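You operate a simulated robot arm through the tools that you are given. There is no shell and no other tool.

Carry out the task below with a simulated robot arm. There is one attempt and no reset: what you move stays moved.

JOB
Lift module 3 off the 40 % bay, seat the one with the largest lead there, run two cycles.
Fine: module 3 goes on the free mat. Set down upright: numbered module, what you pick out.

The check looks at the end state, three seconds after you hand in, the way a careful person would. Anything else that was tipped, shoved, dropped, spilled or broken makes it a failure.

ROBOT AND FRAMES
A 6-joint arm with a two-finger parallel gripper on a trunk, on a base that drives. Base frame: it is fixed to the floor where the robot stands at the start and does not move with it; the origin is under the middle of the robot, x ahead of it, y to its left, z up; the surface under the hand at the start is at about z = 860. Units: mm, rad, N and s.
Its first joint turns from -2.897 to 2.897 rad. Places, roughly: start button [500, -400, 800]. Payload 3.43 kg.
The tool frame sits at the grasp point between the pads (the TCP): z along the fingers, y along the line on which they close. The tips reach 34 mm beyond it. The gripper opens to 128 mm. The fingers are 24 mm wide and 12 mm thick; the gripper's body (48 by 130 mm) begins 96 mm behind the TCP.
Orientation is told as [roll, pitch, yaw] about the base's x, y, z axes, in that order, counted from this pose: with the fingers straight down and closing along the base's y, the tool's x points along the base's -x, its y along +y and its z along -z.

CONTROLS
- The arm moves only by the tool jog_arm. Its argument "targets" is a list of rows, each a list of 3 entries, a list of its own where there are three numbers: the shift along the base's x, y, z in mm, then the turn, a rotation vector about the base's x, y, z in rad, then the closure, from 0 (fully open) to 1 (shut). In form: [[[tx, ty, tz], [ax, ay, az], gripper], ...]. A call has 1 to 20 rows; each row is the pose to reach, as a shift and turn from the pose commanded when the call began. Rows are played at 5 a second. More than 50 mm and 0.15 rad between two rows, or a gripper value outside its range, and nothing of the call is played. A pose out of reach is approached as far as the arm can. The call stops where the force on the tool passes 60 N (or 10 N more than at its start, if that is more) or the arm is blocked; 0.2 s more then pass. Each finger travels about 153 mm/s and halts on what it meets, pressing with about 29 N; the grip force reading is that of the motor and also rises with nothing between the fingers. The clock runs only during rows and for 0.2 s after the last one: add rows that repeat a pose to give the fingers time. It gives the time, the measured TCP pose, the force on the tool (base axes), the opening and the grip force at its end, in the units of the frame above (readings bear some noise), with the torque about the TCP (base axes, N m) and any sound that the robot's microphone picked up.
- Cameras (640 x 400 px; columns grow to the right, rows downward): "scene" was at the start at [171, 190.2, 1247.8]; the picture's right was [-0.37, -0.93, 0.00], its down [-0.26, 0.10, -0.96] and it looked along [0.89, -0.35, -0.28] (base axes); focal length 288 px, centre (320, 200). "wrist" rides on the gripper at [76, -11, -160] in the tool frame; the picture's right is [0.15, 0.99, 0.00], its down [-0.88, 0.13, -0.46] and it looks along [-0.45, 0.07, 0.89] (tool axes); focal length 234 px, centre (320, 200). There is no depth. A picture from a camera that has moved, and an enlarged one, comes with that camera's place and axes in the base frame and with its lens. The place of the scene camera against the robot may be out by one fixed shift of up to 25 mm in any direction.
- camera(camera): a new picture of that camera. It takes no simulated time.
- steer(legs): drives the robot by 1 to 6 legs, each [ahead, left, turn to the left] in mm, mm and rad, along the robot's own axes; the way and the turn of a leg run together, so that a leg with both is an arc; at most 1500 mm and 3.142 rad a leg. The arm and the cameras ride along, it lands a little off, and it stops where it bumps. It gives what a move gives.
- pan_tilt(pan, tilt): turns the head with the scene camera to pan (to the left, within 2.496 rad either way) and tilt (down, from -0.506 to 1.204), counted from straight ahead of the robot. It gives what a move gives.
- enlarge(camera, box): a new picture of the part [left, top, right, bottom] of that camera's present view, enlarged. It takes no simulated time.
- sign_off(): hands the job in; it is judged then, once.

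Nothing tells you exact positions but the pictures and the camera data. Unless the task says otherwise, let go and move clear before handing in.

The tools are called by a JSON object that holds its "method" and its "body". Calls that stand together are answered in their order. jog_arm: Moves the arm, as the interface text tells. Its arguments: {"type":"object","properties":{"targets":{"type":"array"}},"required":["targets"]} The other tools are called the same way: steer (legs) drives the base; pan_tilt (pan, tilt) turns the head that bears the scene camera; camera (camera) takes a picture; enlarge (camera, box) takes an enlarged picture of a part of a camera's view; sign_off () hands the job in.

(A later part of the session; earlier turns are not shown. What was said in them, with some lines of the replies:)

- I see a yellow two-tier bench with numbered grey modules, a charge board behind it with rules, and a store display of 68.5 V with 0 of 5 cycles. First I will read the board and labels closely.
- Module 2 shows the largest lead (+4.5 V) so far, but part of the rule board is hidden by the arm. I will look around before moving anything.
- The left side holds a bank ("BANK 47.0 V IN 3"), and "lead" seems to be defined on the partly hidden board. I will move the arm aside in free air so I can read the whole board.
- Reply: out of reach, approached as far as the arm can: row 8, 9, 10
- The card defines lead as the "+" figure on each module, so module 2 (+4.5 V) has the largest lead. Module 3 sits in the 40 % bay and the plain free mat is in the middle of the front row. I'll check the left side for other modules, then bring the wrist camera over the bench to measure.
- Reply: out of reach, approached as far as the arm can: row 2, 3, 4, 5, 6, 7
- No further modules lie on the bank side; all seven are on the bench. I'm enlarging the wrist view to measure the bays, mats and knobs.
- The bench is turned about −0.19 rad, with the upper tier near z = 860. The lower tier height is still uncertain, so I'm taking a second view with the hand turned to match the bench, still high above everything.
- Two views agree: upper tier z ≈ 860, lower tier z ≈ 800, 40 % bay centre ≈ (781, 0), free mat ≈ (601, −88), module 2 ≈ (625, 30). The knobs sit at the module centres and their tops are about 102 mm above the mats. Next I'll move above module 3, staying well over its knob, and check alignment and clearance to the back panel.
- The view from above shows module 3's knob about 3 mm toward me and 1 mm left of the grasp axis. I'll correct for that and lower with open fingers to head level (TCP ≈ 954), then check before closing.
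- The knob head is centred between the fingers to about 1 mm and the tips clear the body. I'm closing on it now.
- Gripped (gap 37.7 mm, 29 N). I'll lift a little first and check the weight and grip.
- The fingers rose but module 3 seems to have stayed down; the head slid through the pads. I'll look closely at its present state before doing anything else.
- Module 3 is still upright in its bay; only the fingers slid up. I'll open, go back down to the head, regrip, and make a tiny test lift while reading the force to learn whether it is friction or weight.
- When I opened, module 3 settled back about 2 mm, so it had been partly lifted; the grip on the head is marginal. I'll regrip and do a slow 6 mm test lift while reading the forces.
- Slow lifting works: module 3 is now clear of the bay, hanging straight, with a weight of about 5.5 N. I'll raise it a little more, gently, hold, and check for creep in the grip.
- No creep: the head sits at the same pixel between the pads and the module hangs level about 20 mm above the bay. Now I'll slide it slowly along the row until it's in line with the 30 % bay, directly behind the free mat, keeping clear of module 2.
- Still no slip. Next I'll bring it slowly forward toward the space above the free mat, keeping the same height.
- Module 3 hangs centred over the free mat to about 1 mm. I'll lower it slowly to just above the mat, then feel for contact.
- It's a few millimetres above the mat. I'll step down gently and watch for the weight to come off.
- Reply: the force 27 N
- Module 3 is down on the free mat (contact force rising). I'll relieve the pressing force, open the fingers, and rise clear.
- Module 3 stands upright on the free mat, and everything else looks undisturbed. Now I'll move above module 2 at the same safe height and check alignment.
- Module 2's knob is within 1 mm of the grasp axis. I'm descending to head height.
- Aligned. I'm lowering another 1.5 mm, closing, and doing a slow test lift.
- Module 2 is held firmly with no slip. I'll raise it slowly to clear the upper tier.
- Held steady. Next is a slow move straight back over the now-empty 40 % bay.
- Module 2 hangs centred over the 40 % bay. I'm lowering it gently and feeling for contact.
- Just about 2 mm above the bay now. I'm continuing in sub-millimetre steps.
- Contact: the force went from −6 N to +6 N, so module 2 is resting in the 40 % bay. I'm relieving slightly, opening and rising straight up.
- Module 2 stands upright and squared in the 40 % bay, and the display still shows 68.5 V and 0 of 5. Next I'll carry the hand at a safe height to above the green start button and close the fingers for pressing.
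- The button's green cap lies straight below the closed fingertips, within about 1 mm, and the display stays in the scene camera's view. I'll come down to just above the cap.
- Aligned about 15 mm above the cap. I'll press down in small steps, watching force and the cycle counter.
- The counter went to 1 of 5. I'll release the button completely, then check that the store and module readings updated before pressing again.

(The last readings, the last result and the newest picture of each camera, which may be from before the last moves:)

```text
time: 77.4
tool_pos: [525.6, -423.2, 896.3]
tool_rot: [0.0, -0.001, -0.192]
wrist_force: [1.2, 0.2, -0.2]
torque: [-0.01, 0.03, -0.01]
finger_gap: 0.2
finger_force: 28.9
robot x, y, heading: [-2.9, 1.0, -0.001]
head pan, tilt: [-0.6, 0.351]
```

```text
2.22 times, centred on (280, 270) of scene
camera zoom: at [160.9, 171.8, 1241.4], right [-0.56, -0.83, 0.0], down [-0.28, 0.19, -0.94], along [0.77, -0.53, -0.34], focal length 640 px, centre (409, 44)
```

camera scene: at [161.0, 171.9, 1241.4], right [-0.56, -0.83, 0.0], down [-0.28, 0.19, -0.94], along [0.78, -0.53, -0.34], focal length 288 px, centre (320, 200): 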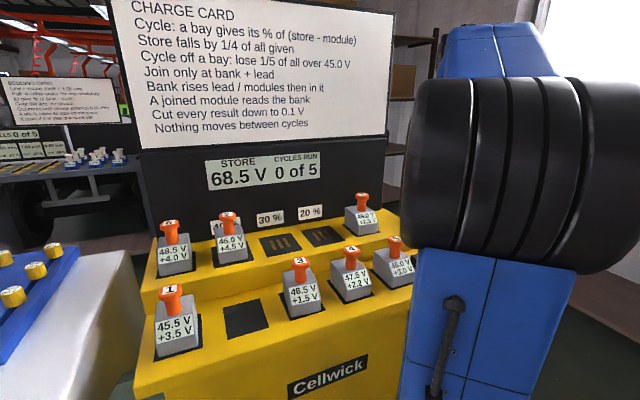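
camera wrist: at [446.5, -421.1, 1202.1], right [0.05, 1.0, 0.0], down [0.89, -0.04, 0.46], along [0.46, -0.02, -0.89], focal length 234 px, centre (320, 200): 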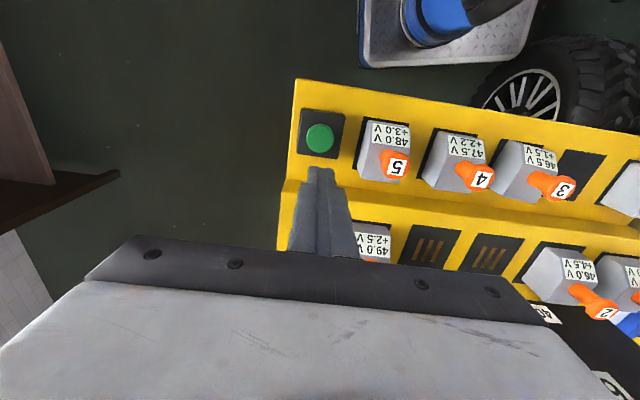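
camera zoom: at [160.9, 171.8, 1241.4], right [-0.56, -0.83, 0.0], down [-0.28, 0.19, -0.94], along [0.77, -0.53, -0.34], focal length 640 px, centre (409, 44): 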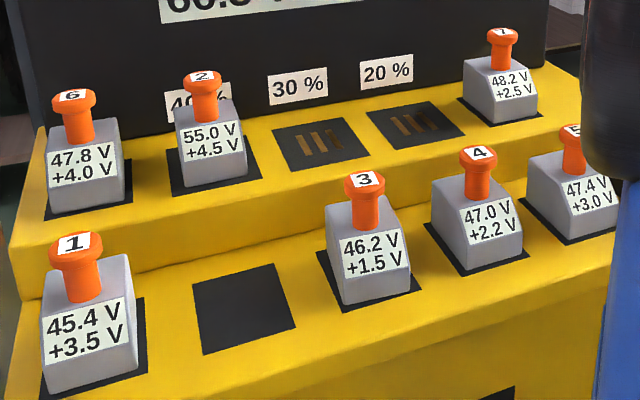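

The first cycle worked: module 2 now reads 55.0 V and the store 66.3 V, with everything in place. I'm pressing a second time with the same motion.

{"method": "jog_arm", "body": {"targets": [[[0, 0, -5], [0, 0, 0], 1], [[0, 0, -9], [0, 0, 0], 1], [[0, 0, -12], [0, 0, 0], 1], [[0, 0, -13], [0, 0, 0], 1]]}}

{"method": "jog_arm", "body": {"targets": [[[0, 0, -1], [0, 0, 0], 1], [[0, 0, -2], [0, 0, 0], 1]]}}

{"method": "enlarge", "body": {"camera": "scene", "box": [190, 140, 340, 210]}}

```text
time: 78.4
tool_pos: [525.4, -423.1, 883.2]
tool_rot: [0.002, 0.001, -0.193]
wrist_force: [0.0, 0.1, 1.9]
torque: [0.03, 0.03, 0.02]
finger_gap: 0.0
finger_force: 29.2
robot x, y, heading: [-0.5, 0.0, 0.0]
head pan, tilt: [-0.6, 0.351]
```

```text
time: 79.0
tool_pos: [523.5, -423.8, 882.2]
tool_rot: [0.0, -0.001, -0.194]
wrist_force: [-0.7, 4.2, 13.3]
torque: [0.13, 0.0, 0.06]
finger_gap: 0.0
finger_force: 28.7
robot x, y, heading: [-0.8, 2.0, -0.001]
head pan, tilt: [-0.6, 0.351]
```

```text
4.27 times, centred on (265, 175) of scene
camera zoom: at [160.6, 172.2, 1241.4], right [-0.56, -0.83, 0.0], down [-0.28, 0.19, -0.94], along [0.77, -0.53, -0.34], focal length 1228 px, centre (555, 307)
```

zoom: 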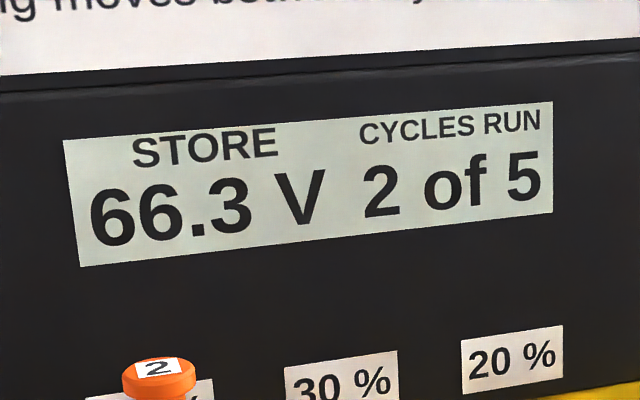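

The counter shows 2 of 5. I'm lifting straight off the button so it isn't pressed again, moving well clear, then checking the end state.

{"method": "jog_arm", "body": {"targets": [[[0, 0, 5], [0, 0, 0], 1], [[0, 0, 15], [0, 0, 0], 1], [[0, 0, 40], [0, 0, 0], 1], [[0, 0, 80], [0, 0, 0], 1], [[0, 0, 120], [0, 0, 0], 1], [[0, 0, 160], [0, 0, 0], 1], [[0, 0, 200], [0, 0, 0], 1], [[0, 0, 200], [0, 0, 0], 0.8], [[0, 0, 200], [0, 0, 0], 0.8]]}}

{"method": "enlarge", "body": {"camera": "scene", "box": [190, 140, 340, 210]}}

{"method": "enlarge", "body": {"camera": "scene", "box": [140, 180, 420, 360]}}

{"method": "camera", "body": {"camera": "wrist"}}

{"method": "pan_tilt", "body": {"pan": -0.2, "tilt": 0.35}}

{"method": "camera", "body": {"camera": "scene"}}

```text
time: 81.0
tool_pos: [523.4, -422.3, 1082.4]
tool_rot: [0.0, 0.0, -0.193]
wrist_force: [0.2, 0.3, -0.3]
torque: [-0.03, -0.02, 0.01]
finger_gap: 25.7
finger_force: 0.0
robot x, y, heading: [3.3, -0.2, -0.002]
head pan, tilt: [-0.6, 0.351]
```

```text
4.27 times, centred on (265, 175) of scene
camera zoom: at [160.9, 171.8, 1241.4], right [-0.56, -0.83, 0.0], down [-0.28, 0.19, -0.94], along [0.77, -0.53, -0.34], focal length 1228 px, centre (555, 307)
```

zoom: 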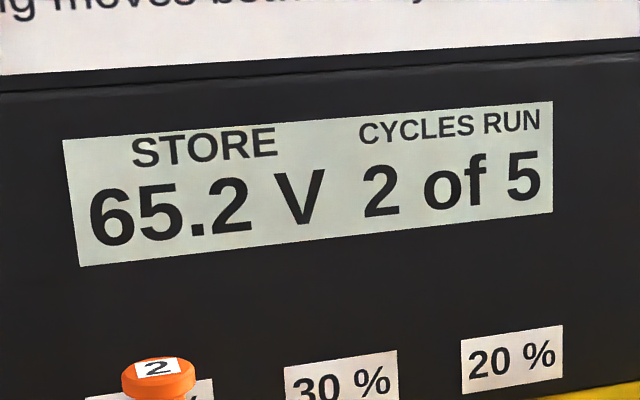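

```text
2.22 times, centred on (280, 270) of scene
camera zoom: at [160.9, 171.8, 1241.4], right [-0.56, -0.83, 0.0], down [-0.28, 0.19, -0.94], along [0.77, -0.53, -0.34], focal length 640 px, centre (409, 44)
```

zoom: 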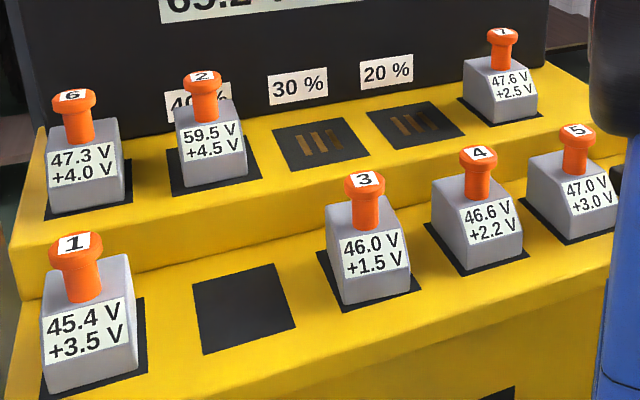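

```text
taken
camera wrist: at [446.1, -419.7, 1242.3], right [0.05, 1.0, 0.0], down [0.89, -0.04, 0.46], along [0.46, -0.02, -0.89], focal length 234 px, centre (320, 200)
```

wrist: 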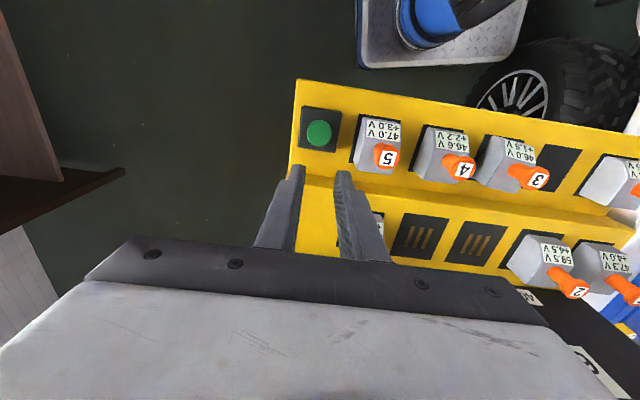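

```text
time: 81.8
tool_pos: [523.6, -421.1, 1081.9]
tool_rot: [-0.001, 0.001, -0.194]
wrist_force: [-0.7, -0.2, 0.4]
torque: [0.04, 0.01, 0.01]
finger_gap: 25.6
finger_force: 0.0
robot x, y, heading: [-0.2, -0.0, -0.002]
head pan, tilt: [-0.201, 0.351]
```

```text
taken
camera scene: at [175.3, 205.8, 1241.4], right [-0.2, -0.98, 0.0], down [-0.34, 0.07, -0.94], along [0.92, -0.19, -0.34], focal length 288 px, centre (320, 200)
```

scene: 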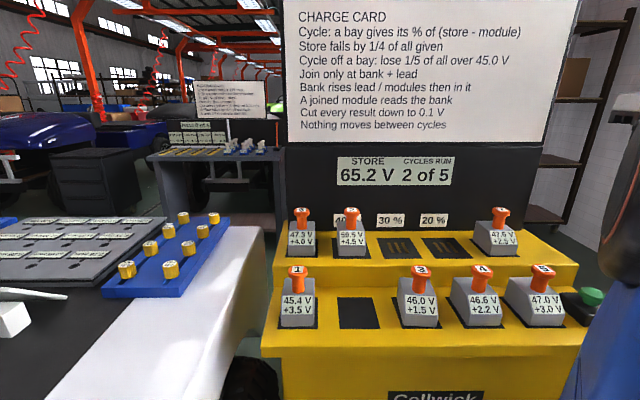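

Module 3 stands upright on the mat that was free, and module 2 (largest lead, +4.5 V) stands upright in the 40 % bay at 59.5 V. The board reads 2 of 5 cycles with the store at 65.2 V, all other modules are undisturbed and the hand is empty and clear, so I'm handing in.

{"method": "sign_off", "body": {}}

```text
The job is handed in.
```

The job is done and handed in; I haven't seen the check's verdict.

- **Module 3:** it came off the 40 % bay and stands upright on the mat that was free.
- **Module 2:** it has the largest lead (+4.5 V) and now stands upright in the 40 % bay.
- **Cycles:** I pressed start twice, and the board shows 2 of 5. The store fell from 68.5 V to 65.2 V, and module 2 rose from 46.0 V to 59.5 V.

My first lift of module 3 slipped. The fingers slid up the knob, the module rose about 2 mm and settled back in its bay, shifted about 2 mm. It stayed upright, and a slower second lift held.

In the last pictures the other five modules look undisturbed. The hand is empty and about 200 mm above the start button.
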